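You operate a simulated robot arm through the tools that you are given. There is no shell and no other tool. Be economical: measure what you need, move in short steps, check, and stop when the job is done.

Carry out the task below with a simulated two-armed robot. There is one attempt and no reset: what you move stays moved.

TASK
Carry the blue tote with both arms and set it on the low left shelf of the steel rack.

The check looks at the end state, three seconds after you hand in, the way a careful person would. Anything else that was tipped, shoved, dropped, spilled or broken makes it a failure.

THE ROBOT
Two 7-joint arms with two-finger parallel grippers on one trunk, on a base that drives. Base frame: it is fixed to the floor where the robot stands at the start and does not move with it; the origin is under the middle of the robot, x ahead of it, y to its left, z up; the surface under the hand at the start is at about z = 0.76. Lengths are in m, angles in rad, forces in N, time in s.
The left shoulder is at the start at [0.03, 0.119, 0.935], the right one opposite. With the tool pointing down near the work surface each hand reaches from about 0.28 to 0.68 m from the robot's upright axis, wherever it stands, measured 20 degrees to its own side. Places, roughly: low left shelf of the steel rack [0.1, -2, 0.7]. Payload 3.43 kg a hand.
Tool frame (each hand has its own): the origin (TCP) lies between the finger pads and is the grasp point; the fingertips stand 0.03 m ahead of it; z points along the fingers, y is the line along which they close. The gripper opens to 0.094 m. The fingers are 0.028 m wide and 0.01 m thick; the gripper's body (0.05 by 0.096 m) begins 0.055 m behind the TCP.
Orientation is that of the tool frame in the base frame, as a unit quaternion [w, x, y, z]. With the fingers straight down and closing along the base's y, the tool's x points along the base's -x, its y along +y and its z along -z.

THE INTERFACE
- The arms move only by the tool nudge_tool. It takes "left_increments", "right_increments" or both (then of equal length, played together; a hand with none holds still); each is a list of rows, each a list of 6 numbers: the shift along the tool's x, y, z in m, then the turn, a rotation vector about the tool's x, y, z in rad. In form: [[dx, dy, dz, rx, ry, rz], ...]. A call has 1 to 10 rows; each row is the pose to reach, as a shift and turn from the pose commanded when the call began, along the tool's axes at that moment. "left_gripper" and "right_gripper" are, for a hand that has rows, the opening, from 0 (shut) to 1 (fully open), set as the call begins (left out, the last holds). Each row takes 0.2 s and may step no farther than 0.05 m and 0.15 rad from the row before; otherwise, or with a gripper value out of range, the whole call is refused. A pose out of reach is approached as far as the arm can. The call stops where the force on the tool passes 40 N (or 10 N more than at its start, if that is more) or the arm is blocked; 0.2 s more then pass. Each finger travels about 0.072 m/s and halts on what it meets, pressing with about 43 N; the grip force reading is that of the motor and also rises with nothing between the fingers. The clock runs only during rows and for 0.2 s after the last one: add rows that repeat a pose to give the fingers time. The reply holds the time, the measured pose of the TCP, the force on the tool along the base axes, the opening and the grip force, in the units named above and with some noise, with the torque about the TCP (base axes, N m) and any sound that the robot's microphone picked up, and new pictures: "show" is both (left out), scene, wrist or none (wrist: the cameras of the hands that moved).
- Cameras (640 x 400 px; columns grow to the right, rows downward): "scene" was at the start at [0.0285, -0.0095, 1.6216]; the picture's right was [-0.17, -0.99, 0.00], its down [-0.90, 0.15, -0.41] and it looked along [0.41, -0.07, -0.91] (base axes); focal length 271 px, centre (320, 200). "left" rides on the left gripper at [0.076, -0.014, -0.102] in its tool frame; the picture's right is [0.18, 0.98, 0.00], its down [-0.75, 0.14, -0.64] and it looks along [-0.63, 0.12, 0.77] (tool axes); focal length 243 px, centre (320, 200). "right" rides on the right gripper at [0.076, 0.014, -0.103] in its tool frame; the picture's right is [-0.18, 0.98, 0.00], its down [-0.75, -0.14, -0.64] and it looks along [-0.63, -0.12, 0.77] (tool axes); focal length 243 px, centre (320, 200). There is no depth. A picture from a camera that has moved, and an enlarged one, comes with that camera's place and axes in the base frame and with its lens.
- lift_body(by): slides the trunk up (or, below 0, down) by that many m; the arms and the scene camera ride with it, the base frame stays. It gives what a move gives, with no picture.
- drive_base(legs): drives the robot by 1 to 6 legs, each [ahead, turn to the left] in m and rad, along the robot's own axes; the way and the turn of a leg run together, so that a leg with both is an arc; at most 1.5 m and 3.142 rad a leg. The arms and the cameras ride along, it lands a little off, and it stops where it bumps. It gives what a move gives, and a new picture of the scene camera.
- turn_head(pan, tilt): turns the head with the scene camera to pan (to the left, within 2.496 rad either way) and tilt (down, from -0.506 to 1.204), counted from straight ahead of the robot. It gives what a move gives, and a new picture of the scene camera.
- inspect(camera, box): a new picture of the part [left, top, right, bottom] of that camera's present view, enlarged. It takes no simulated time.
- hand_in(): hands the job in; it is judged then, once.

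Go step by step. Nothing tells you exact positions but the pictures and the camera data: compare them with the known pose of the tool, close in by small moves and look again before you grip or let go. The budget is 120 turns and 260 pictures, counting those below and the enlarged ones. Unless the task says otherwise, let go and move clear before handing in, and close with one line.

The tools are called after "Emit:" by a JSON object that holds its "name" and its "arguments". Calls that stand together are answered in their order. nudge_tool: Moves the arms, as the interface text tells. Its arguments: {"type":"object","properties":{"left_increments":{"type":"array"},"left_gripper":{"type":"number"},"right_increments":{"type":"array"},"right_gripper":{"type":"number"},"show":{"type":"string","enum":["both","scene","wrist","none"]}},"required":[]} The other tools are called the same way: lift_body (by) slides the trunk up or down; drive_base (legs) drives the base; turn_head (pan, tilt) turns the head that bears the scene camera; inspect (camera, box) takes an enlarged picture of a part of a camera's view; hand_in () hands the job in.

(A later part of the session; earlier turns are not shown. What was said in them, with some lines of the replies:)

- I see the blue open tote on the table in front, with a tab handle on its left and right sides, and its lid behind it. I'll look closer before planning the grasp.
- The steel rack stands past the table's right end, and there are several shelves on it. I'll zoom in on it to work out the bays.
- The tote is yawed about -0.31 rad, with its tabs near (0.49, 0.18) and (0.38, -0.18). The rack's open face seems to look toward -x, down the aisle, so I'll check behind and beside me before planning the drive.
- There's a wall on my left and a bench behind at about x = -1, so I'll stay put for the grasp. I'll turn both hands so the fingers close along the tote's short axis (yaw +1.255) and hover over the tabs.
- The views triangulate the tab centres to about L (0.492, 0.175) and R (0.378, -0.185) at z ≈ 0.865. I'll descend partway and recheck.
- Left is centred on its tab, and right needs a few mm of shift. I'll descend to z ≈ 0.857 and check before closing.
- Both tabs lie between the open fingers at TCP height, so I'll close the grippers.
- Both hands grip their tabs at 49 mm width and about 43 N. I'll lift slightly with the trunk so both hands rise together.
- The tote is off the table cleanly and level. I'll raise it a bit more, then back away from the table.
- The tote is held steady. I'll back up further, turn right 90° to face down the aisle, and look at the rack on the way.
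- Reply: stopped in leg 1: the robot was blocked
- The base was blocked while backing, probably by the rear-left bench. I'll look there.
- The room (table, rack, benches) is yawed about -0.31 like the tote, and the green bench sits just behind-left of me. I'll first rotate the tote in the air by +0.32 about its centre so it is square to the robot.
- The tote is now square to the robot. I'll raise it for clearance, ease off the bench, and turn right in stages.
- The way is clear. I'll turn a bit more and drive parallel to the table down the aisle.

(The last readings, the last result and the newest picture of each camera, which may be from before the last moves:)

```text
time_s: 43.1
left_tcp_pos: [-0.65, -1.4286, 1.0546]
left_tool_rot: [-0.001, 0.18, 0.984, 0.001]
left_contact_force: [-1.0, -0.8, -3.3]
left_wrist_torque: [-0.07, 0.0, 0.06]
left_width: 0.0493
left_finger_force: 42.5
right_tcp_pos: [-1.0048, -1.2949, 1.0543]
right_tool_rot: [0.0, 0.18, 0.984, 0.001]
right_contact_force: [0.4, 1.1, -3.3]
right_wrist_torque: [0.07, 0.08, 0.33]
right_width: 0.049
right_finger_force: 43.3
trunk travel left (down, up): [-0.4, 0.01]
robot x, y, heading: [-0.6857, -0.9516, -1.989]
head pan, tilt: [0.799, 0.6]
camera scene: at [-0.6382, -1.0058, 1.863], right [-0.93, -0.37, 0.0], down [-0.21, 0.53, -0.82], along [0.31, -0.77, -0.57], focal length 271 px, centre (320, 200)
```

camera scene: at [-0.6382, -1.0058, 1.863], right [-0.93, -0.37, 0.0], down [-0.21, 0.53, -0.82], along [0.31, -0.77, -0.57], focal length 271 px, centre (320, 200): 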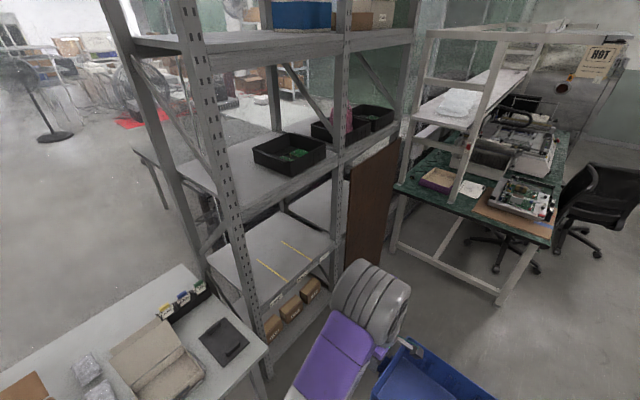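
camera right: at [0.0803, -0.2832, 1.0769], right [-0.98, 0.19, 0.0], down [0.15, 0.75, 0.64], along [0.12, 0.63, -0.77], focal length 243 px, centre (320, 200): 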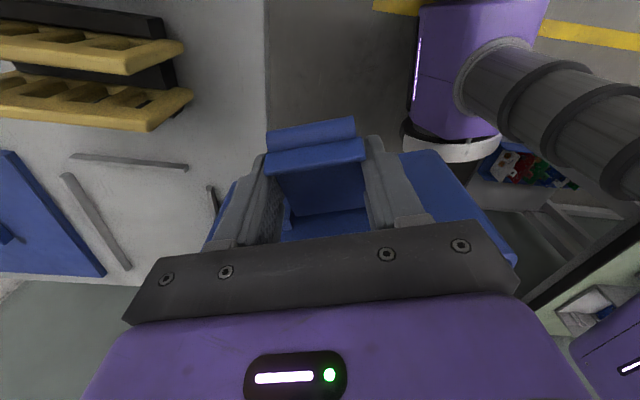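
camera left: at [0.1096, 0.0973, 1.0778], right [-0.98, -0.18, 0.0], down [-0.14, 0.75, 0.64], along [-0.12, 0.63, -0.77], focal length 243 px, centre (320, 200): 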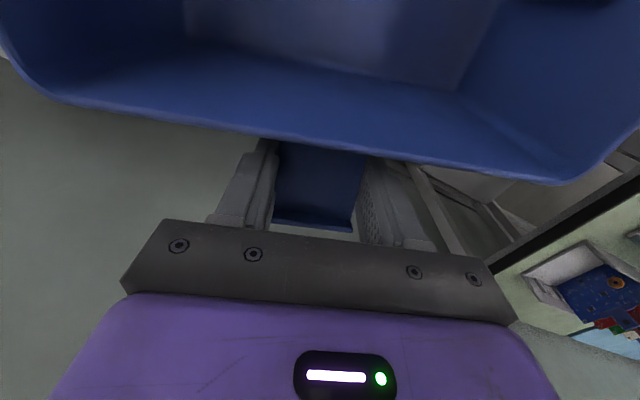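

I see the rack's left bay: the low shelf has yellow tape marks, boxes sit below it, and a brown board leans in front of the right bay. I'll drive to a standoff in front of the left bay and turn to face it.

Emit:
{"name": "drive_base", "arguments": {"legs": [[0.68, -0.03], [0, 1.63]]}}

Emit:
{"name": "turn_head", "arguments": {"pan": 0, "tilt": 0.45}}

```text
time_s: 50.8
left_tcp_pos: [-0.4968, -1.5428, 1.0545]
left_tool_rot: [-0.001, -0.567, 0.824, 0.0]
left_contact_force: [2.5, -2.1, -3.6]
left_wrist_torque: [0.04, -0.16, 0.3]
left_width: 0.049
left_finger_force: 43.0
right_tcp_pos: [-0.6315, -1.8963, 1.0533]
right_tool_rot: [-0.001, -0.567, 0.824, 0.001]
right_contact_force: [-1.9, 1.4, -2.5]
right_wrist_torque: [-0.02, 0.14, 0.66]
right_width: 0.0489
right_finger_force: 43.1
trunk travel left (down, up): [-0.4, 0.01]
robot x, y, heading: [-0.9798, -1.5731, -0.42]
head pan, tilt: [0.799, 0.6]
camera scene: at [-0.9195, -1.5288, 1.8631], right [0.37, -0.93, 0.0], down [-0.53, -0.21, -0.82], along [0.77, 0.3, -0.57], focal length 271 px, centre (320, 200)
```

scene: 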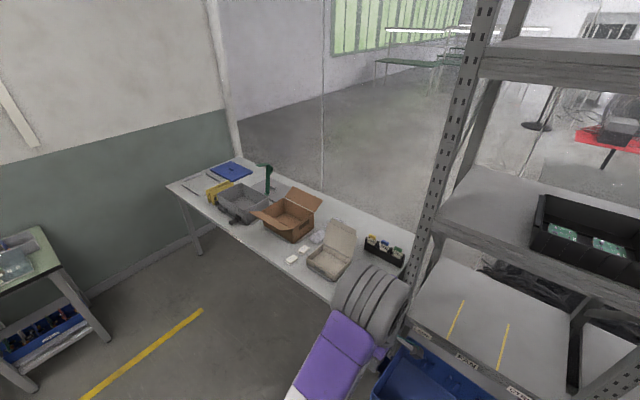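

```text
time_s: 51.9
left_tcp_pos: [-0.4964, -1.5432, 1.0558]
left_tool_rot: [-0.001, -0.567, 0.823, 0.001]
left_contact_force: [-0.4, -0.2, -2.5]
left_wrist_torque: [0.05, -0.08, 0.05]
left_width: 0.0493
left_finger_force: 43.2
right_tcp_pos: [-0.6317, -1.8977, 1.0535]
right_tool_rot: [-0.001, -0.566, 0.824, 0.001]
right_contact_force: [0.1, 0.8, -3.8]
right_wrist_torque: [-0.05, 0.07, 0.17]
right_width: 0.0489
right_finger_force: 43.2
trunk travel left (down, up): [-0.4, 0.01]
robot x, y, heading: [-0.9729, -1.5732, -0.423]
head pan, tilt: [0.0, 0.45]
camera scene: at [-0.9178, -1.599, 1.8766], right [-0.41, -0.91, 0.0], down [-0.4, 0.18, -0.9], along [0.82, -0.37, -0.44], focal length 271 px, centre (320, 200)
```

scene: 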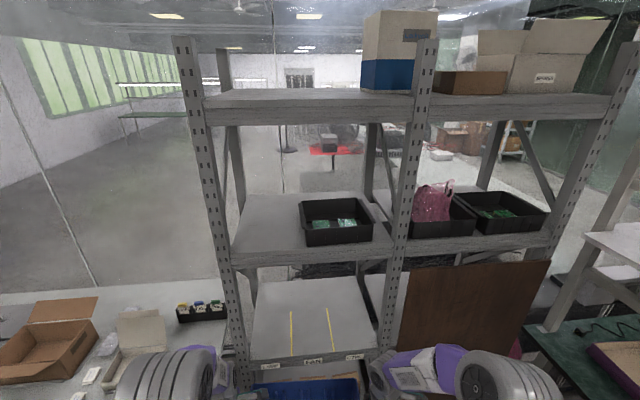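

I have a frontal view of the left bay now. I'll zoom in on the low shelf and its labels.

Emit:
{"name": "inspect", "arguments": {"camera": "scene", "box": [190, 230, 430, 400]}}

```text
2.35 times, centred on (310, 315) of scene
camera zoom: at [-0.9178, -1.599, 1.8766], right [-0.41, -0.91, 0.0], down [-0.4, 0.18, -0.9], along [0.82, -0.37, -0.44], focal length 637 px, centre (344, -71)
```

zoom: 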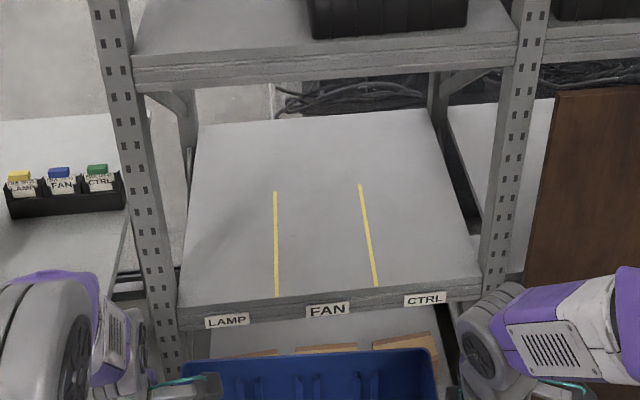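

The shelf is about 0.585 wide and 0.475 deep, with yaw ≈ -0.31 and its front-edge middle near (-0.17, -1.91). I'll extend the arms so the elbows stay out of the rack, and take out the small yaw and lateral offset of the tote.

Emit:
{"name": "nudge_tool", "arguments": {"left_increments": [[0.0045, -0.0199, 0, 0, 0, 0.0056], [0.0089, -0.0397, 0, 0, 0, 0.0112], [0.0134, -0.0596, 0, 0, 0, 0.0168], [0.0178, -0.0794, 0, 0, 0, 0.0224], [0.0223, -0.0993, 0, 0, 0, 0.028], [0.0268, -0.1192, 0, 0, 0, 0.0336], [0.0312, -0.139, 0, 0, 0, 0.0392], [0.0357, -0.1589, 0, 0, 0, 0.0448], [0.0401, -0.1787, 0, 0, 0, 0.0504], [0.0446, -0.1986, 0, 0, 0, 0.056]], "right_increments": [[0.0045, -0.0177, 0, 0, 0, 0.0056], [0.0089, -0.0355, 0, 0, 0, 0.0112], [0.0134, -0.0532, 0, 0, 0, 0.0168], [0.0178, -0.071, 0, 0, 0, 0.0224], [0.0223, -0.0887, 0, 0, 0, 0.028], [0.0268, -0.1064, 0, 0, 0, 0.0336], [0.0312, -0.1242, 0, 0, 0, 0.0392], [0.0357, -0.1419, 0, 0, 0, 0.0448], [0.0401, -0.1597, 0, 0, 0, 0.0504], [0.0446, -0.1774, 0, 0, 0, 0.056]], "show": "none"}}

Emit:
{"name": "turn_head", "arguments": {"pan": 0, "tilt": 0.85}}

```text
time_s: 54.1
left_tcp_pos: [-0.3255, -1.6572, 1.0526]
left_tool_rot: [-0.002, -0.543, 0.84, 0.002]
left_contact_force: [-1.8, 2.0, -3.2]
left_wrist_torque: [0.13, 0.08, -0.31]
left_width: 0.0492
left_finger_force: 42.6
right_tcp_pos: [-0.4812, -2.0029, 1.0514]
right_tool_rot: [0.0, -0.543, 0.84, 0.001]
right_contact_force: [1.7, -2.8, -2.4]
right_wrist_torque: [-0.2, -0.13, -0.97]
right_width: 0.0489
right_finger_force: 42.8
trunk travel left (down, up): [-0.4, 0.01]
robot x, y, heading: [-0.9696, -1.5705, -0.423]
head pan, tilt: [0.0, 0.45]
```

```text
time_s: 55.0
left_tcp_pos: [-0.3264, -1.6576, 1.0535]
left_tool_rot: [-0.001, -0.544, 0.839, 0.001]
left_contact_force: [-3.6, 0.7, -3.5]
left_wrist_torque: [0.2, 0.4, -0.79]
left_width: 0.0488
left_finger_force: 42.6
right_tcp_pos: [-0.4832, -2.0022, 1.0518]
right_tool_rot: [0.001, -0.543, 0.84, 0.001]
right_contact_force: [4.2, -0.8, -3.3]
right_wrist_torque: [-0.28, -0.37, -0.9]
right_width: 0.049
right_finger_force: 43.0
trunk travel left (down, up): [-0.4, 0.01]
robot x, y, heading: [-0.9743, -1.5728, -0.427]
head pan, tilt: [0.0, 0.85]
camera scene: at [-0.9301, -1.5936, 1.8422], right [-0.41, -0.91, 0.0], down [-0.69, 0.31, -0.66], along [0.6, -0.27, -0.75], focal length 271 px, centre (320, 200)
```

scene: 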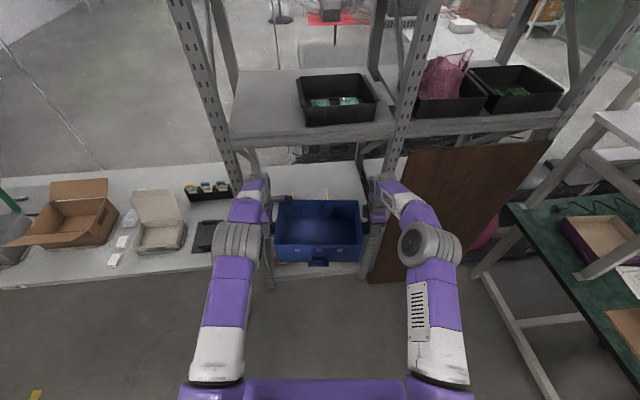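

The arms are extended with the elbows in, and the tote is centred and square ahead. I'll lower the trunk to near insertion height, which also gives a second viewpoint for shelf height.

Emit:
{"name": "lift_body", "arguments": {"by": -0.17}}

Emit:
{"name": "turn_head", "arguments": {"pan": 0, "tilt": 0.6}}

Emit:
{"name": "inspect", "arguments": {"camera": "scene", "box": [200, 170, 440, 320]}}

```text
time_s: 56.9
left_tcp_pos: [-0.3254, -1.6573, 0.8838]
left_tool_rot: [-0.001, -0.544, 0.839, 0.0]
left_contact_force: [-6.3, -1.8, -2.3]
left_wrist_torque: [0.06, 0.22, -1.32]
left_width: 0.0485
left_finger_force: 43.4
right_tcp_pos: [-0.4834, -2.002, 0.8821]
right_tool_rot: [0.001, -0.544, 0.839, 0.0]
right_contact_force: [7.7, 1.5, -2.7]
right_wrist_torque: [-0.14, -0.24, -0.85]
right_width: 0.0495
right_finger_force: 43.0
trunk travel left (down, up): [-0.23, 0.18]
robot x, y, heading: [-0.971, -1.5696, -0.421]
head pan, tilt: [0.0, 0.85]
```

```text
time_s: 57.7
left_tcp_pos: [-0.3263, -1.6576, 0.8833]
left_tool_rot: [-0.002, -0.544, 0.839, 0.0]
left_contact_force: [-8.0, -1.9, -3.9]
left_wrist_torque: [0.02, 0.22, -1.25]
left_width: 0.0487
left_finger_force: 42.4
right_tcp_pos: [-0.4822, -2.0033, 0.8829]
right_tool_rot: [0.0, -0.544, 0.839, 0.001]
right_contact_force: [7.9, 3.3, -3.3]
right_wrist_torque: [-0.05, -0.19, -0.82]
right_width: 0.0494
right_finger_force: 42.6
trunk travel left (down, up): [-0.23, 0.18]
robot x, y, heading: [-0.9794, -1.5772, -0.424]
head pan, tilt: [0.0, 0.6]
camera scene: at [-0.9209, -1.5978, 1.693], right [-0.41, -0.91, 0.0], down [-0.52, 0.23, -0.82], along [0.75, -0.34, -0.57], focal length 271 px, centre (320, 200)
```

scene: 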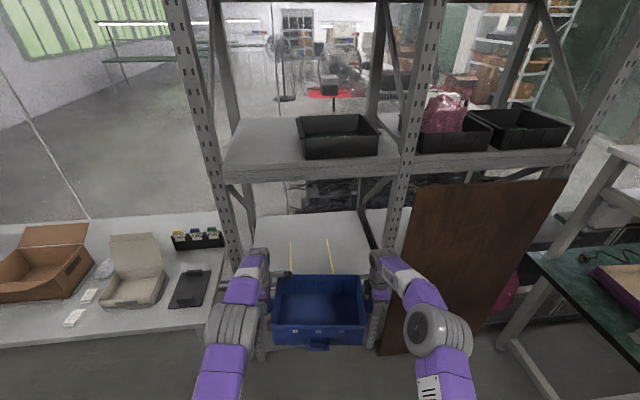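

```text
2.67 times, centred on (320, 245) of scene
camera zoom: at [-0.9209, -1.5978, 1.693], right [-0.41, -0.91, 0.0], down [-0.52, 0.23, -0.82], along [0.75, -0.34, -0.57], focal length 722 px, centre (320, 80)
```

zoom: 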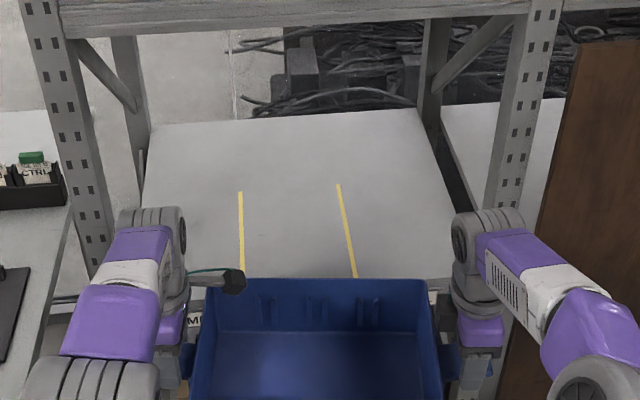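

The shelf height checks out at about 0.70. I'm about 6 cm left of the bay's approach line and slightly off-heading, so I'll back off, correct the lateral offset, and line up at heading -0.31.

Emit:
{"name": "drive_base", "arguments": {"legs": [[-0.3, 0], [0, 0.414], [-0.3, 0], [0, -0.3]]}}

```text
time_s: 63.5
left_tcp_pos: [-0.8852, -1.4559, 0.8838]
left_tool_rot: [0.0, -0.594, 0.805, 0.001]
left_contact_force: [-6.0, -5.4, -3.9]
left_wrist_torque: [0.11, 0.4, -1.07]
left_width: 0.0485
left_finger_force: 43.2
right_tcp_pos: [-0.9988, -1.8195, 0.8831]
right_tool_rot: [0.001, -0.593, 0.805, 0.0]
right_contact_force: [5.4, 5.0, -2.7]
right_wrist_torque: [-0.06, -0.45, -0.54]
right_width: 0.0493
right_finger_force: 43.5
trunk travel left (down, up): [-0.23, 0.18]
robot x, y, heading: [-1.5382, -1.4525, -0.302]
head pan, tilt: [0.0, 0.6]
camera scene: at [-1.4822, -1.4691, 1.6931], right [-0.3, -0.95, 0.0], down [-0.54, 0.17, -0.82], along [0.79, -0.24, -0.57], focal length 271 px, centre (320, 200)
```

scene: 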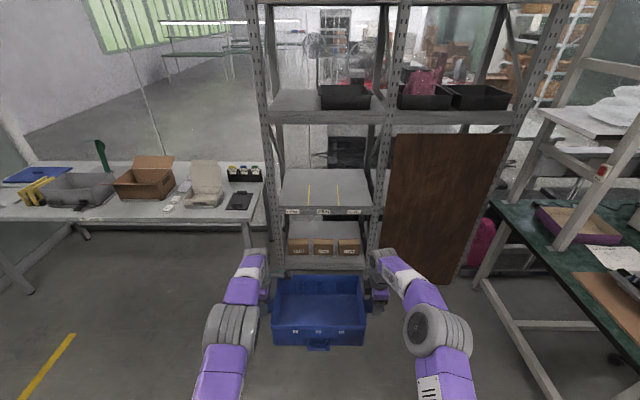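

Lined up in front of the bay, I'll zoom in to verify the alignment.

Emit:
{"name": "inspect", "arguments": {"camera": "scene", "box": [240, 150, 420, 262]}}

```text
3.56 times, centred on (330, 206) of scene
camera zoom: at [-1.4822, -1.4691, 1.6931], right [-0.3, -0.95, 0.0], down [-0.54, 0.17, -0.82], along [0.79, -0.24, -0.57], focal length 963 px, centre (284, 179)
```

zoom: 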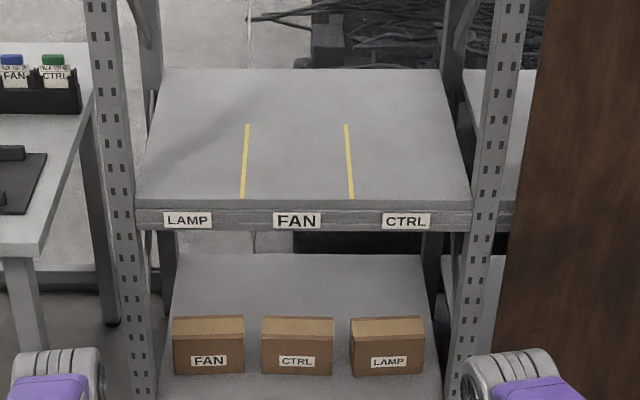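

The shelf edge is square to me, its near edge is 1.43 m from my axis, and the bay mid is 3.4 cm right of my axis (I want about 2 cm). I'll make a small correction and drive most of the way.

Emit:
{"name": "drive_base", "arguments": {"legs": [[0.58, -0.015]]}}

Emit:
{"name": "inspect", "arguments": {"camera": "scene", "box": [180, 150, 460, 325]}}

```text
time_s: 66.8
left_tcp_pos: [-0.3457, -1.6479, 0.8827]
left_tool_rot: [-0.001, -0.582, 0.813, 0.002]
left_contact_force: [-4.4, 1.2, -3.3]
left_wrist_torque: [0.13, 0.15, -1.26]
left_width: 0.0486
left_finger_force: 42.9
right_tcp_pos: [-0.4686, -2.0072, 0.8816]
right_tool_rot: [0.001, -0.583, 0.813, 0.001]
right_contact_force: [5.0, -2.6, -3.8]
right_wrist_torque: [-0.22, -0.2, -0.64]
right_width: 0.0492
right_finger_force: 43.2
trunk travel left (down, up): [-0.23, 0.18]
robot x, y, heading: [-0.9932, -1.6274, -0.329]
head pan, tilt: [0.0, 0.6]
camera scene: at [-0.9427, -1.6452, 1.693], right [-0.32, -0.95, 0.0], down [-0.54, 0.18, -0.82], along [0.78, -0.27, -0.57], focal length 271 px, centre (320, 200)
```

scene: 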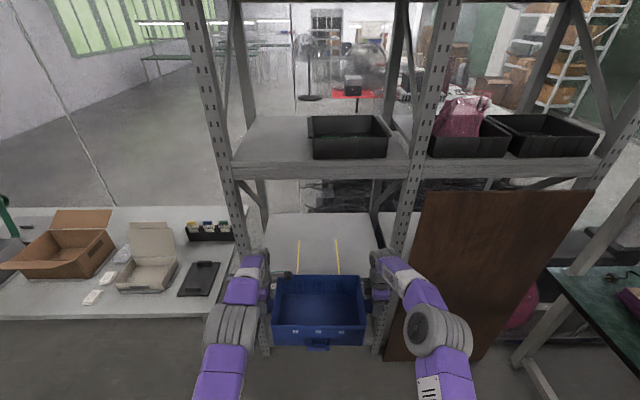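

```text
2.29 times, centred on (320, 238) of scene
camera zoom: at [-0.9427, -1.6452, 1.693], right [-0.32, -0.95, 0.0], down [-0.54, 0.18, -0.82], along [0.78, -0.27, -0.57], focal length 619 px, centre (320, 114)
```

zoom: 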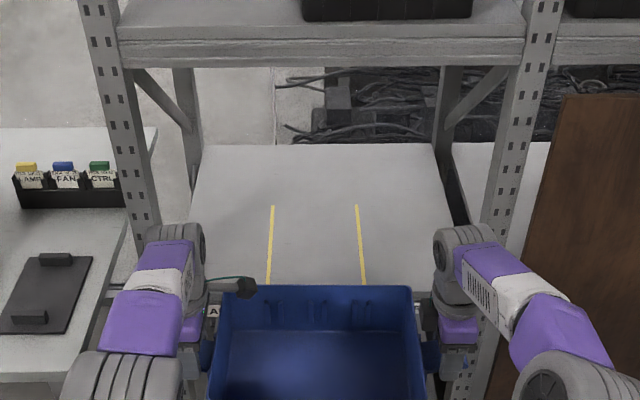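

Nearly square. A small left turn puts the tote about 2 cm left of bay mid, giving room for the right-hand camera, then I'll go forward 0.2 and check clearances at the posts.

Emit:
{"name": "drive_base", "arguments": {"legs": [[0, 0.023], [0.2, 0]]}}

Emit:
{"name": "inspect", "arguments": {"camera": "scene", "box": [180, 170, 460, 345]}}

Emit:
{"name": "inspect", "arguments": {"camera": "right", "box": [0, 0, 640, 400]}}

Emit:
{"name": "inspect", "arguments": {"camera": "left", "box": [0, 0, 640, 400]}}

```text
time_s: 68.7
left_tcp_pos: [-0.1484, -1.6966, 0.8831]
left_tool_rot: [-0.002, -0.591, 0.807, 0.001]
left_contact_force: [-2.3, -0.3, -3.3]
left_wrist_torque: [0.08, 0.02, -0.47]
left_width: 0.0491
left_finger_force: 42.9
right_tcp_pos: [-0.2628, -2.0563, 0.8814]
right_tool_rot: [0.0, -0.591, 0.807, 0.002]
right_contact_force: [3.3, -0.6, -3.5]
right_wrist_torque: [-0.14, -0.07, -0.4]
right_width: 0.0494
right_finger_force: 42.7
trunk travel left (down, up): [-0.23, 0.18]
robot x, y, heading: [-0.7966, -1.6905, -0.31]
head pan, tilt: [0.0, 0.6]
camera scene: at [-0.7445, -1.7063, 1.693], right [-0.3, -0.95, 0.0], down [-0.54, 0.17, -0.82], along [0.79, -0.25, -0.57], focal length 271 px, centre (320, 200)
```

scene: 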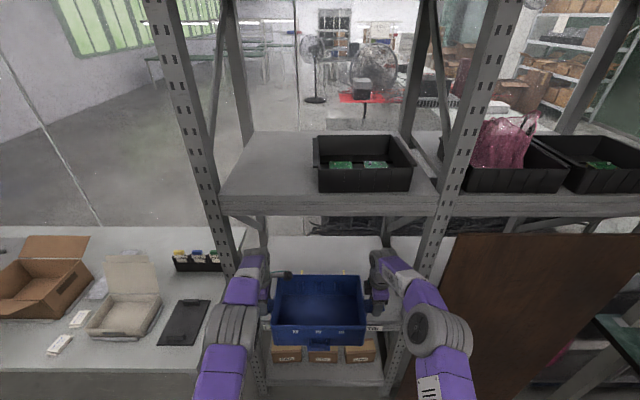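

```text
2.29 times, centred on (320, 258) of scene
camera zoom: at [-0.7445, -1.7063, 1.693], right [-0.3, -0.95, 0.0], down [-0.54, 0.17, -0.82], along [0.79, -0.25, -0.57], focal length 619 px, centre (320, 69)
```

zoom: 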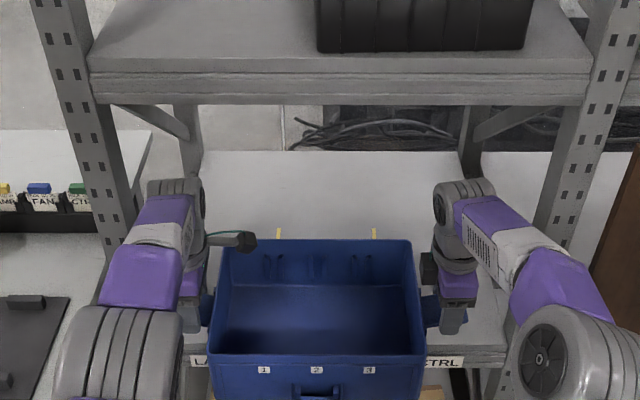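

```text
1.00 times, centred on (320, 200) of right (not enlarged: the box is as wide or as high as the picture)
camera zoom: at [-0.2995, -2.126, 0.9852], right [-0.88, 0.47, 0.0], down [0.36, 0.67, 0.64], along [0.3, 0.57, -0.77], focal length 243 px, centre (320, 200)
```

zoom: 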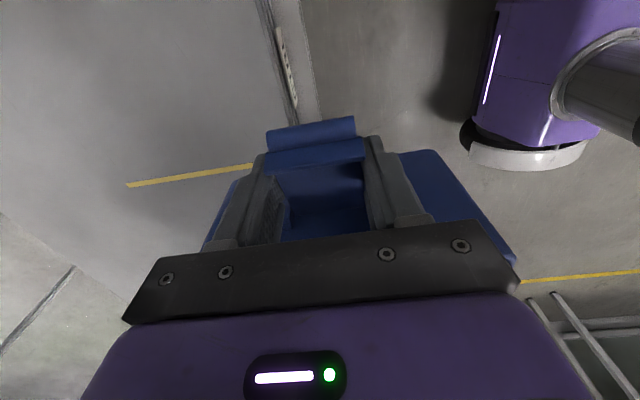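

```text
1.00 times, centred on (320, 200) of left (not enlarged: the box is as wide or as high as the picture)
camera zoom: at [-0.1572, -1.7716, 0.9859], right [-0.99, 0.12, 0.0], down [0.09, 0.76, 0.64], along [0.07, 0.64, -0.77], focal length 243 px, centre (320, 200)
```

zoom: 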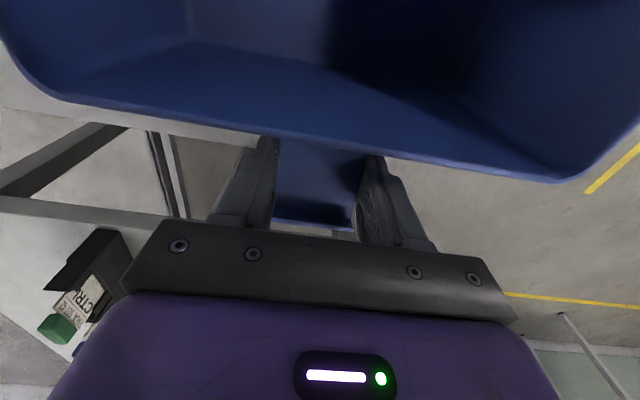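

Both sides clear the posts: left arm outer edge about 2–3 cm inside, right about 3 cm. I'll continue straight in by 0.21 m.

Emit:
{"name": "drive_base", "arguments": {"legs": [[0.12, 0], [0.09, 0]]}}

Emit:
{"name": "turn_head", "arguments": {"pan": 0, "tilt": 0.9}}

Emit:
{"name": "inspect", "arguments": {"camera": "left", "box": [0, 0, 640, 400]}}

Emit:
{"name": "inspect", "arguments": {"camera": "right", "box": [0, 0, 640, 400]}}

```text
time_s: 70.7
left_tcp_pos: [0.0543, -1.7615, 0.8824]
left_tool_rot: [-0.002, -0.59, 0.808, 0.002]
left_contact_force: [-1.7, 0.7, -3.6]
left_wrist_torque: [0.05, 0.03, -0.13]
left_width: 0.0488
left_finger_force: 42.4
right_tcp_pos: [-0.0628, -2.123, 0.8823]
right_tool_rot: [0.0, -0.589, 0.808, 0.001]
right_contact_force: [0.8, -0.3, -3.5]
right_wrist_torque: [-0.15, -0.04, -0.22]
right_width: 0.0494
right_finger_force: 42.4
trunk travel left (down, up): [-0.23, 0.18]
robot x, y, heading: [-0.6004, -1.7519, -0.307]
head pan, tilt: [0.0, 0.6]
camera scene: at [-0.5425, -1.7704, 1.693], right [-0.3, -0.95, 0.0], down [-0.54, 0.17, -0.82], along [0.79, -0.25, -0.57], focal length 271 px, centre (320, 200)
```

scene: 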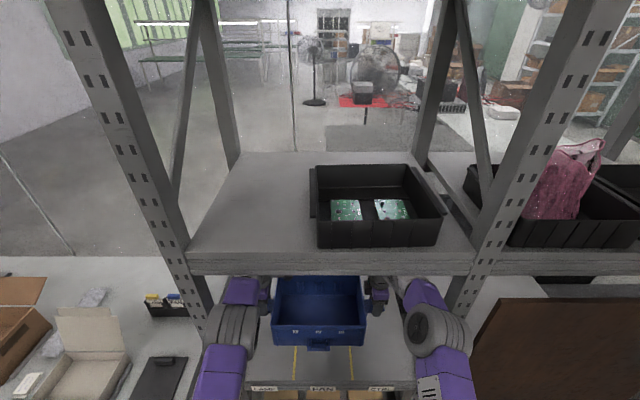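

```text
time_s: 71.5
left_tcp_pos: [0.0551, -1.7622, 0.8835]
left_tool_rot: [-0.001, -0.59, 0.808, 0.001]
left_contact_force: [0.0, -0.5, -2.5]
left_wrist_torque: [0.06, -0.04, 0.04]
left_width: 0.0493
left_finger_force: 42.9
right_tcp_pos: [-0.0619, -2.1237, 0.8828]
right_tool_rot: [0.001, -0.589, 0.808, 0.001]
right_contact_force: [0.8, 0.2, -3.2]
right_wrist_torque: [-0.09, -0.02, -0.16]
right_width: 0.0494
right_finger_force: 43.0
trunk travel left (down, up): [-0.23, 0.18]
robot x, y, heading: [-0.6038, -1.7542, -0.314]
head pan, tilt: [0.0, 0.901]
camera scene: at [-0.5558, -1.7661, 1.6683], right [-0.3, -0.95, 0.0], down [-0.75, 0.24, -0.62], along [0.59, -0.19, -0.78], focal length 271 px, centre (320, 200)
```

scene: 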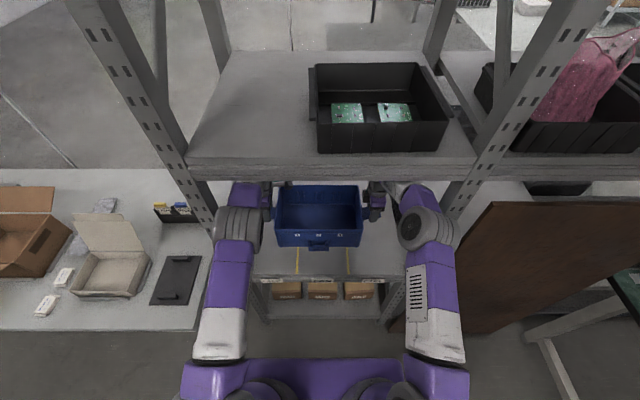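

```text
1.00 times, centred on (320, 200) of left (not enlarged: the box is as wide or as high as the picture)
camera zoom: at [0.044, -1.8377, 0.9864], right [-0.99, 0.12, 0.0], down [0.1, 0.76, 0.64], along [0.08, 0.64, -0.77], focal length 243 px, centre (320, 200)
```

zoom: 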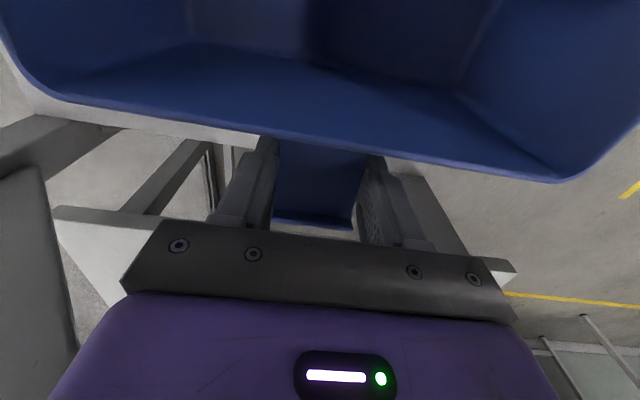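

```text
1.00 times, centred on (320, 200) of right (not enlarged: the box is as wide or as high as the picture)
camera zoom: at [-0.0994, -2.1916, 0.9858], right [-0.88, 0.48, 0.0], down [0.36, 0.67, 0.64], along [0.31, 0.57, -0.77], focal length 243 px, centre (320, 200)
```

zoom: 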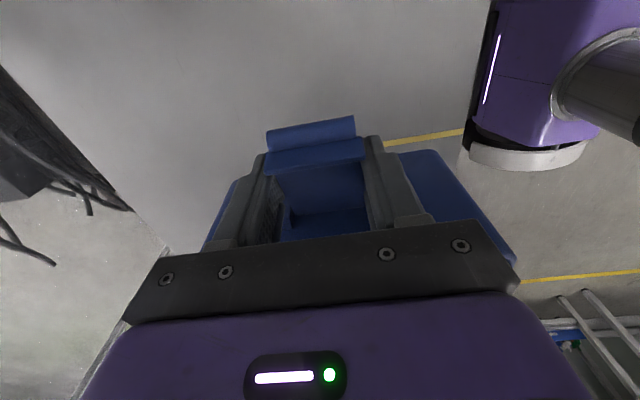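

The tote is fully over the shelf, about 17 cm in from the edge and clear of the posts. I'll lower with the trunk, watching force near contact.

Emit:
{"name": "lift_body", "arguments": {"by": -0.065}}

Emit:
{"name": "lift_body", "arguments": {"by": -0.01}}

Emit:
{"name": "inspect", "arguments": {"camera": "scene", "box": [220, 150, 430, 310]}}

```text
time_s: 72.5
left_tcp_pos: [0.0527, -1.7622, 0.8195]
left_tool_rot: [-0.002, -0.59, 0.807, 0.001]
left_contact_force: [-0.5, 1.4, -2.5]
left_wrist_torque: [0.09, 0.0, -0.09]
left_width: 0.0491
left_finger_force: 42.9
right_tcp_pos: [-0.0621, -2.123, 0.8175]
right_tool_rot: [0.001, -0.59, 0.808, 0.0]
right_contact_force: [1.3, 0.2, -2.8]
right_wrist_torque: [-0.13, -0.05, -0.16]
right_width: 0.0491
right_finger_force: 43.0
trunk travel left (down, up): [-0.165, 0.245]
robot x, y, heading: [-0.5959, -1.7552, -0.31]
head pan, tilt: [0.0, 0.901]
```

```text
time_s: 73.1
left_tcp_pos: [0.0537, -1.7612, 0.8078]
left_tool_rot: [-0.002, -0.589, 0.808, 0.001]
left_contact_force: [-1.8, -0.1, -3.0]
left_wrist_torque: [0.08, 0.03, -0.1]
left_width: 0.0489
left_finger_force: 42.6
right_tcp_pos: [-0.0631, -2.1242, 0.808]
right_tool_rot: [0.001, -0.589, 0.808, 0.0]
right_contact_force: [0.0, 0.2, -3.2]
right_wrist_torque: [-0.08, -0.08, -0.19]
right_width: 0.0495
right_finger_force: 43.2
trunk travel left (down, up): [-0.155, 0.255]
robot x, y, heading: [-0.6009, -1.7529, -0.312]
head pan, tilt: [0.0, 0.901]
```

```text
2.50 times, centred on (325, 230) of scene
camera zoom: at [-0.556, -1.766, 1.5933], right [-0.3, -0.95, 0.0], down [-0.75, 0.24, -0.62], along [0.59, -0.19, -0.78], focal length 677 px, centre (308, 125)
```

zoom: 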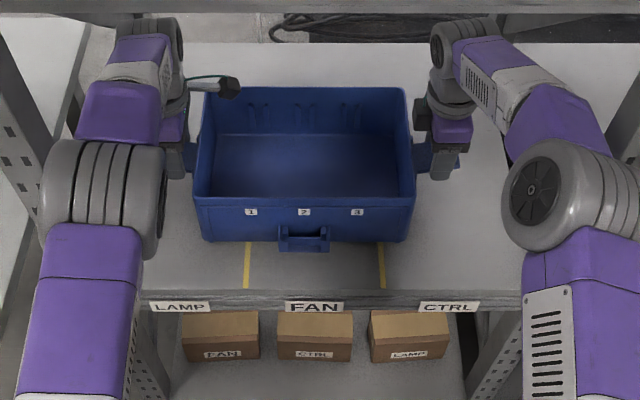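

The tote is still hanging with no contact yet. I'll lower in small steps.

Emit:
{"name": "lift_body", "arguments": {"by": -0.006}}

Emit:
{"name": "lift_body", "arguments": {"by": -0.004}}

Emit:
{"name": "inspect", "arguments": {"camera": "scene", "box": [220, 150, 430, 310]}}

```text
time_s: 73.7
left_tcp_pos: [0.0544, -1.7628, 0.8029]
left_tool_rot: [-0.002, -0.59, 0.807, 0.0]
left_contact_force: [-1.0, 0.3, -4.5]
left_wrist_torque: [0.08, 0.01, -0.08]
left_width: 0.0494
left_finger_force: 43.0
right_tcp_pos: [-0.0633, -2.1228, 0.8024]
right_tool_rot: [0.001, -0.589, 0.808, 0.001]
right_contact_force: [-0.1, -0.1, -3.6]
right_wrist_torque: [-0.14, -0.05, -0.24]
right_width: 0.0491
right_finger_force: 43.4
trunk travel left (down, up): [-0.149, 0.261]
robot x, y, heading: [-0.5992, -1.7559, -0.307]
head pan, tilt: [0.0, 0.901]
```

```text
time_s: 74.2
left_tcp_pos: [0.0545, -1.7617, 0.7984]
left_tool_rot: [-0.002, -0.589, 0.808, 0.001]
left_contact_force: [-1.9, 0.3, -2.6]
left_wrist_torque: [0.07, 0.04, -0.09]
left_width: 0.0493
left_finger_force: 42.7
right_tcp_pos: [-0.0626, -2.1226, 0.7978]
right_tool_rot: [0.001, -0.588, 0.808, 0.001]
right_contact_force: [0.7, 0.2, -4.0]
right_wrist_torque: [-0.11, -0.05, -0.2]
right_width: 0.0491
right_finger_force: 42.7
trunk travel left (down, up): [-0.145, 0.265]
robot x, y, heading: [-0.5987, -1.7554, -0.31]
head pan, tilt: [0.0, 0.901]
```

```text
2.50 times, centred on (325, 230) of scene
camera zoom: at [-0.5559, -1.7661, 1.5833], right [-0.3, -0.95, 0.0], down [-0.75, 0.24, -0.62], along [0.59, -0.19, -0.78], focal length 677 px, centre (308, 125)
```

zoom: 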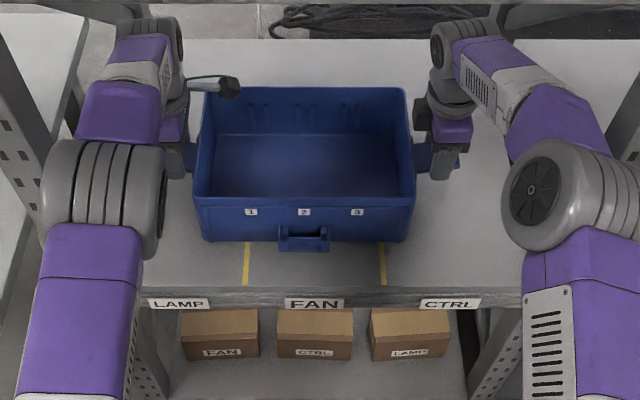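

Still no contact force, so I'll keep lowering in small steps.

Emit:
{"name": "lift_body", "arguments": {"by": -0.004}}

Emit:
{"name": "lift_body", "arguments": {"by": -0.004}}

```text
time_s: 74.7
left_tcp_pos: [0.0535, -1.7629, 0.7972]
left_tool_rot: [0.0, -0.59, 0.808, 0.001]
left_contact_force: [0.6, 0.9, 7.2]
left_wrist_torque: [-0.01, 0.67, -0.25]
left_width: 0.0494
left_finger_force: 43.4
right_tcp_pos: [-0.062, -2.1222, 0.7963]
right_tool_rot: [0.002, -0.59, 0.808, -0.002]
right_contact_force: [1.6, -1.0, 10.7]
right_wrist_torque: [0.53, 0.5, -0.11]
right_width: 0.0493
right_finger_force: 42.7
trunk travel left (down, up): [-0.141, 0.269]
robot x, y, heading: [-0.6008, -1.7534, -0.313]
head pan, tilt: [0.0, 0.901]
```

```text
time_s: 75.2
left_tcp_pos: [0.0539, -1.7623, 0.796]
left_tool_rot: [0.003, -0.588, 0.809, -0.003]
left_contact_force: [6.2, 1.0, 27.4]
left_wrist_torque: [-0.4, 0.71, -1.23]
left_width: 0.0489
left_finger_force: 43.4
right_tcp_pos: [-0.0613, -2.1229, 0.7956]
right_tool_rot: [0.005, -0.589, 0.808, -0.005]
right_contact_force: [5.7, -4.3, 31.0]
right_wrist_torque: [1.04, -0.12, 0.57]
right_width: 0.0488
right_finger_force: 42.9
trunk travel left (down, up): [-0.137, 0.273]
robot x, y, heading: [-0.5995, -1.7514, -0.312]
head pan, tilt: [0.0, 0.901]
```

The tote is seated with firm contact at both sides. I'll relieve the press slightly, then open both grippers.

Emit:
{"name": "lift_body", "arguments": {"by": 0.005}}

Emit:
{"name": "nudge_tool", "arguments": {"left_increments": [[0, 0, 0, 0, 0, 0], [0, 0, 0, 0, 0, 0], [0, 0, 0, 0, 0, 0], [0, 0, 0, 0, 0, 0]], "right_increments": [[0, 0, 0, 0, 0, 0], [0, 0, 0, 0, 0, 0], [0, 0, 0, 0, 0, 0], [0, 0, 0, 0, 0, 0]], "left_gripper": 1, "right_gripper": 1}}

```text
time_s: 75.8
left_tcp_pos: [0.0526, -1.761, 0.7965]
left_tool_rot: [-0.001, -0.59, 0.807, 0.0]
left_contact_force: [7.1, -0.6, 14.5]
left_wrist_torque: [-0.33, 0.08, -0.47]
left_width: 0.049
left_finger_force: 42.9
right_tcp_pos: [-0.0645, -2.1223, 0.795]
right_tool_rot: [0.0, -0.589, 0.808, 0.0]
right_contact_force: [5.8, -1.7, 17.3]
right_wrist_torque: [0.31, -0.8, 0.16]
right_width: 0.049
right_finger_force: 43.0
trunk travel left (down, up): [-0.142, 0.268]
robot x, y, heading: [-0.6014, -1.7504, -0.31]
head pan, tilt: [0.0, 0.901]
```

```text
time_s: 76.8
left_tcp_pos: [0.0538, -1.7628, 0.7947]
left_tool_rot: [-0.002, -0.589, 0.808, 0.001]
left_contact_force: [0.3, 1.0, -0.1]
left_wrist_torque: [0.0, 0.02, 0.01]
left_width: 0.0939
left_finger_force: 0.0
right_tcp_pos: [-0.0632, -2.1241, 0.7953]
right_tool_rot: [0.001, -0.589, 0.808, 0.001]
right_contact_force: [0.1, 0.4, 0.0]
right_wrist_torque: [-0.01, 0.01, 0.03]
right_width: 0.0938
right_finger_force: 0.0
trunk travel left (down, up): [-0.142, 0.268]
robot x, y, heading: [-0.599, -1.7526, -0.311]
head pan, tilt: [0.0, 0.901]
camera scene: at [-0.5563, -1.766, 1.5803], right [-0.3, -0.95, 0.0], down [-0.75, 0.24, -0.62], along [0.59, -0.19, -0.78], focal length 271 px, centre (320, 200)
camera right: at [-0.0997, -2.1914, 0.8978], right [-0.88, 0.48, 0.0], down [0.36, 0.67, 0.64], along [0.31, 0.57, -0.77], focal length 243 px, centre (320, 200)
camera left: at [0.0438, -1.8376, 0.8986], right [-0.99, 0.12, 0.0], down [0.1, 0.76, 0.64], along [0.08, 0.64, -0.77], focal length 243 px, centre (320, 200)
```

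scene: 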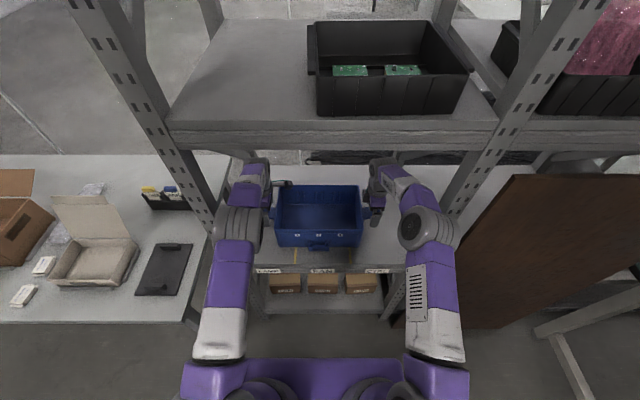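
right: 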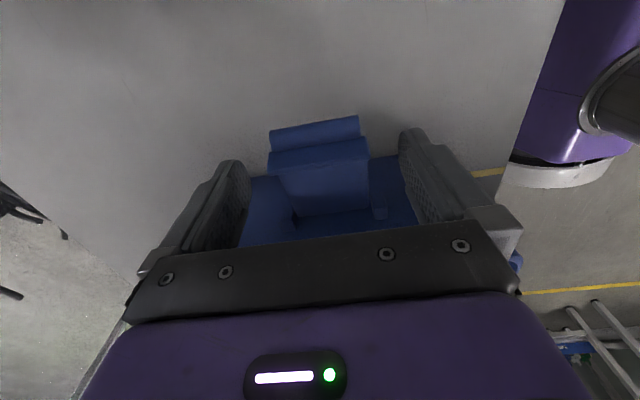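
left: 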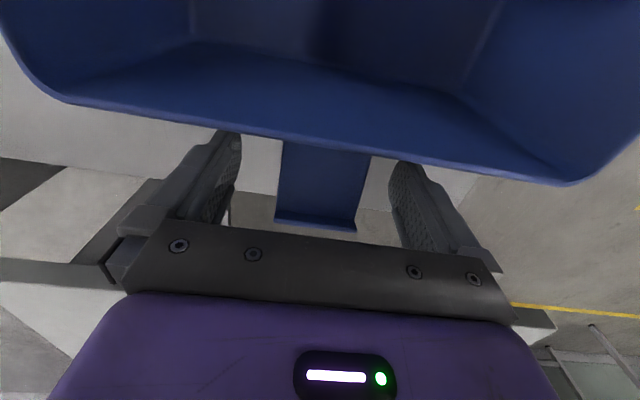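

Both hands released and the tote sits flat. I'll raise the hands straight up clear of the tabs, back to a height already used here, then back out.

Emit:
{"name": "lift_body", "arguments": {"by": 0.09}}

Emit:
{"name": "drive_base", "arguments": {"legs": [[-0.2, 0], [-0.3, 0]]}}

Emit:
{"name": "turn_head", "arguments": {"pan": 0, "tilt": 0.6}}

Emit:
{"name": "inspect", "arguments": {"camera": "scene", "box": [220, 150, 440, 300]}}

```text
time_s: 78.0
left_tcp_pos: [0.0532, -1.763, 0.8856]
left_tool_rot: [-0.002, -0.59, 0.808, 0.001]
left_contact_force: [0.2, 1.1, -0.3]
left_wrist_torque: [0.04, 0.02, 0.0]
left_width: 0.0942
left_finger_force: 0.1
right_tcp_pos: [-0.064, -2.1225, 0.8842]
right_tool_rot: [0.0, -0.59, 0.808, 0.002]
right_contact_force: [-0.6, -0.2, -0.3]
right_wrist_torque: [0.0, 0.01, 0.03]
right_width: 0.0939
right_finger_force: 0.1
trunk travel left (down, up): [-0.232, 0.178]
robot x, y, heading: [-0.602, -1.7568, -0.306]
head pan, tilt: [0.0, 0.901]
```

```text
time_s: 81.3
left_tcp_pos: [-0.4286, -1.6044, 0.886]
left_tool_rot: [-0.001, -0.592, 0.806, 0.0]
left_contact_force: [-0.7, 0.9, 0.0]
left_wrist_torque: [0.0, 0.0, 0.01]
left_width: 0.0939
left_finger_force: 0.0
right_tcp_pos: [-0.5425, -1.9659, 0.8843]
right_tool_rot: [0.0, -0.592, 0.806, 0.001]
right_contact_force: [0.1, 0.6, 0.1]
right_wrist_torque: [-0.01, 0.03, 0.01]
right_width: 0.0938
right_finger_force: 0.0
trunk travel left (down, up): [-0.232, 0.178]
robot x, y, heading: [-1.0798, -1.6009, -0.301]
head pan, tilt: [0.0, 0.901]
camera scene: at [-1.0382, -1.6118, 1.6703], right [-0.3, -0.95, 0.0], down [-0.75, 0.23, -0.62], along [0.59, -0.19, -0.78], focal length 271 px, centre (320, 200)
```

scene: 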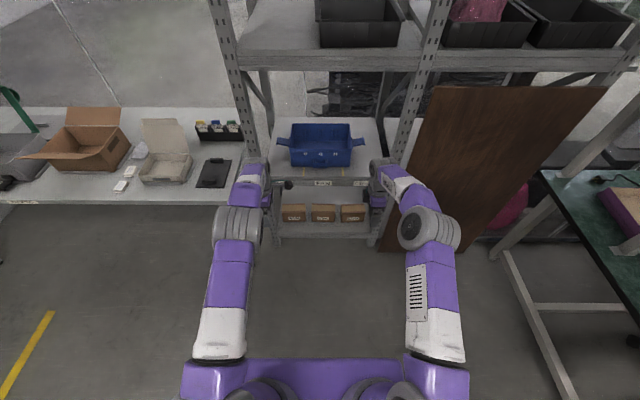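

```text
time_s: 82.1
left_tcp_pos: [-0.4275, -1.6054, 0.8858]
left_tool_rot: [-0.001, -0.592, 0.806, 0.001]
left_contact_force: [0.0, 0.4, 0.9]
left_wrist_torque: [0.0, 0.02, 0.01]
left_width: 0.094
left_finger_force: 0.0
right_tcp_pos: [-0.5412, -1.9659, 0.8842]
right_tool_rot: [0.0, -0.592, 0.806, 0.001]
right_contact_force: [0.3, -0.4, -0.1]
right_wrist_torque: [-0.01, 0.03, 0.02]
right_width: 0.0938
right_finger_force: 0.0
trunk travel left (down, up): [-0.232, 0.178]
robot x, y, heading: [-1.077, -1.5994, -0.306]
head pan, tilt: [0.0, 0.6]
camera scene: at [-1.0249, -1.6159, 1.695], right [-0.3, -0.95, 0.0], down [-0.54, 0.17, -0.82], along [0.79, -0.25, -0.57], focal length 271 px, centre (320, 200)
```

scene: 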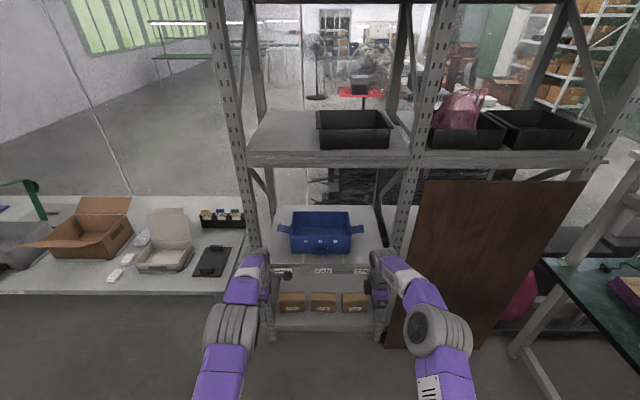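

```text
2.67 times, centred on (330, 225) of scene
camera zoom: at [-1.0249, -1.6159, 1.695], right [-0.3, -0.95, 0.0], down [-0.54, 0.17, -0.82], along [0.79, -0.25, -0.57], focal length 722 px, centre (293, 133)
```

zoom: 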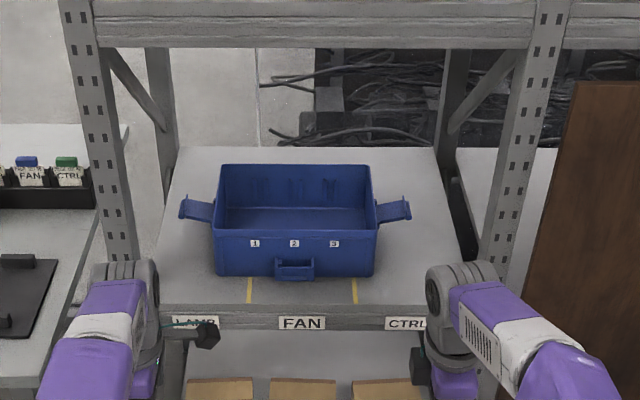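

The tote sits flat and square on the low left shelf. Both hands are clear and nothing else in view has been disturbed, so I'm handing in.

Emit:
{"name": "hand_in", "arguments": {}}

```text
The job is handed in.
```

I carried the blue tote with both arms and set it on the low left shelf of the steel rack, where it sits flat and square, and the robot has backed clear. While backing away from the table, the base bumped something behind it, most likely the green bench. The pictures I took there just afterwards showed nothing tipped or knocked over, but I can't rule out a slight shift of that bench.
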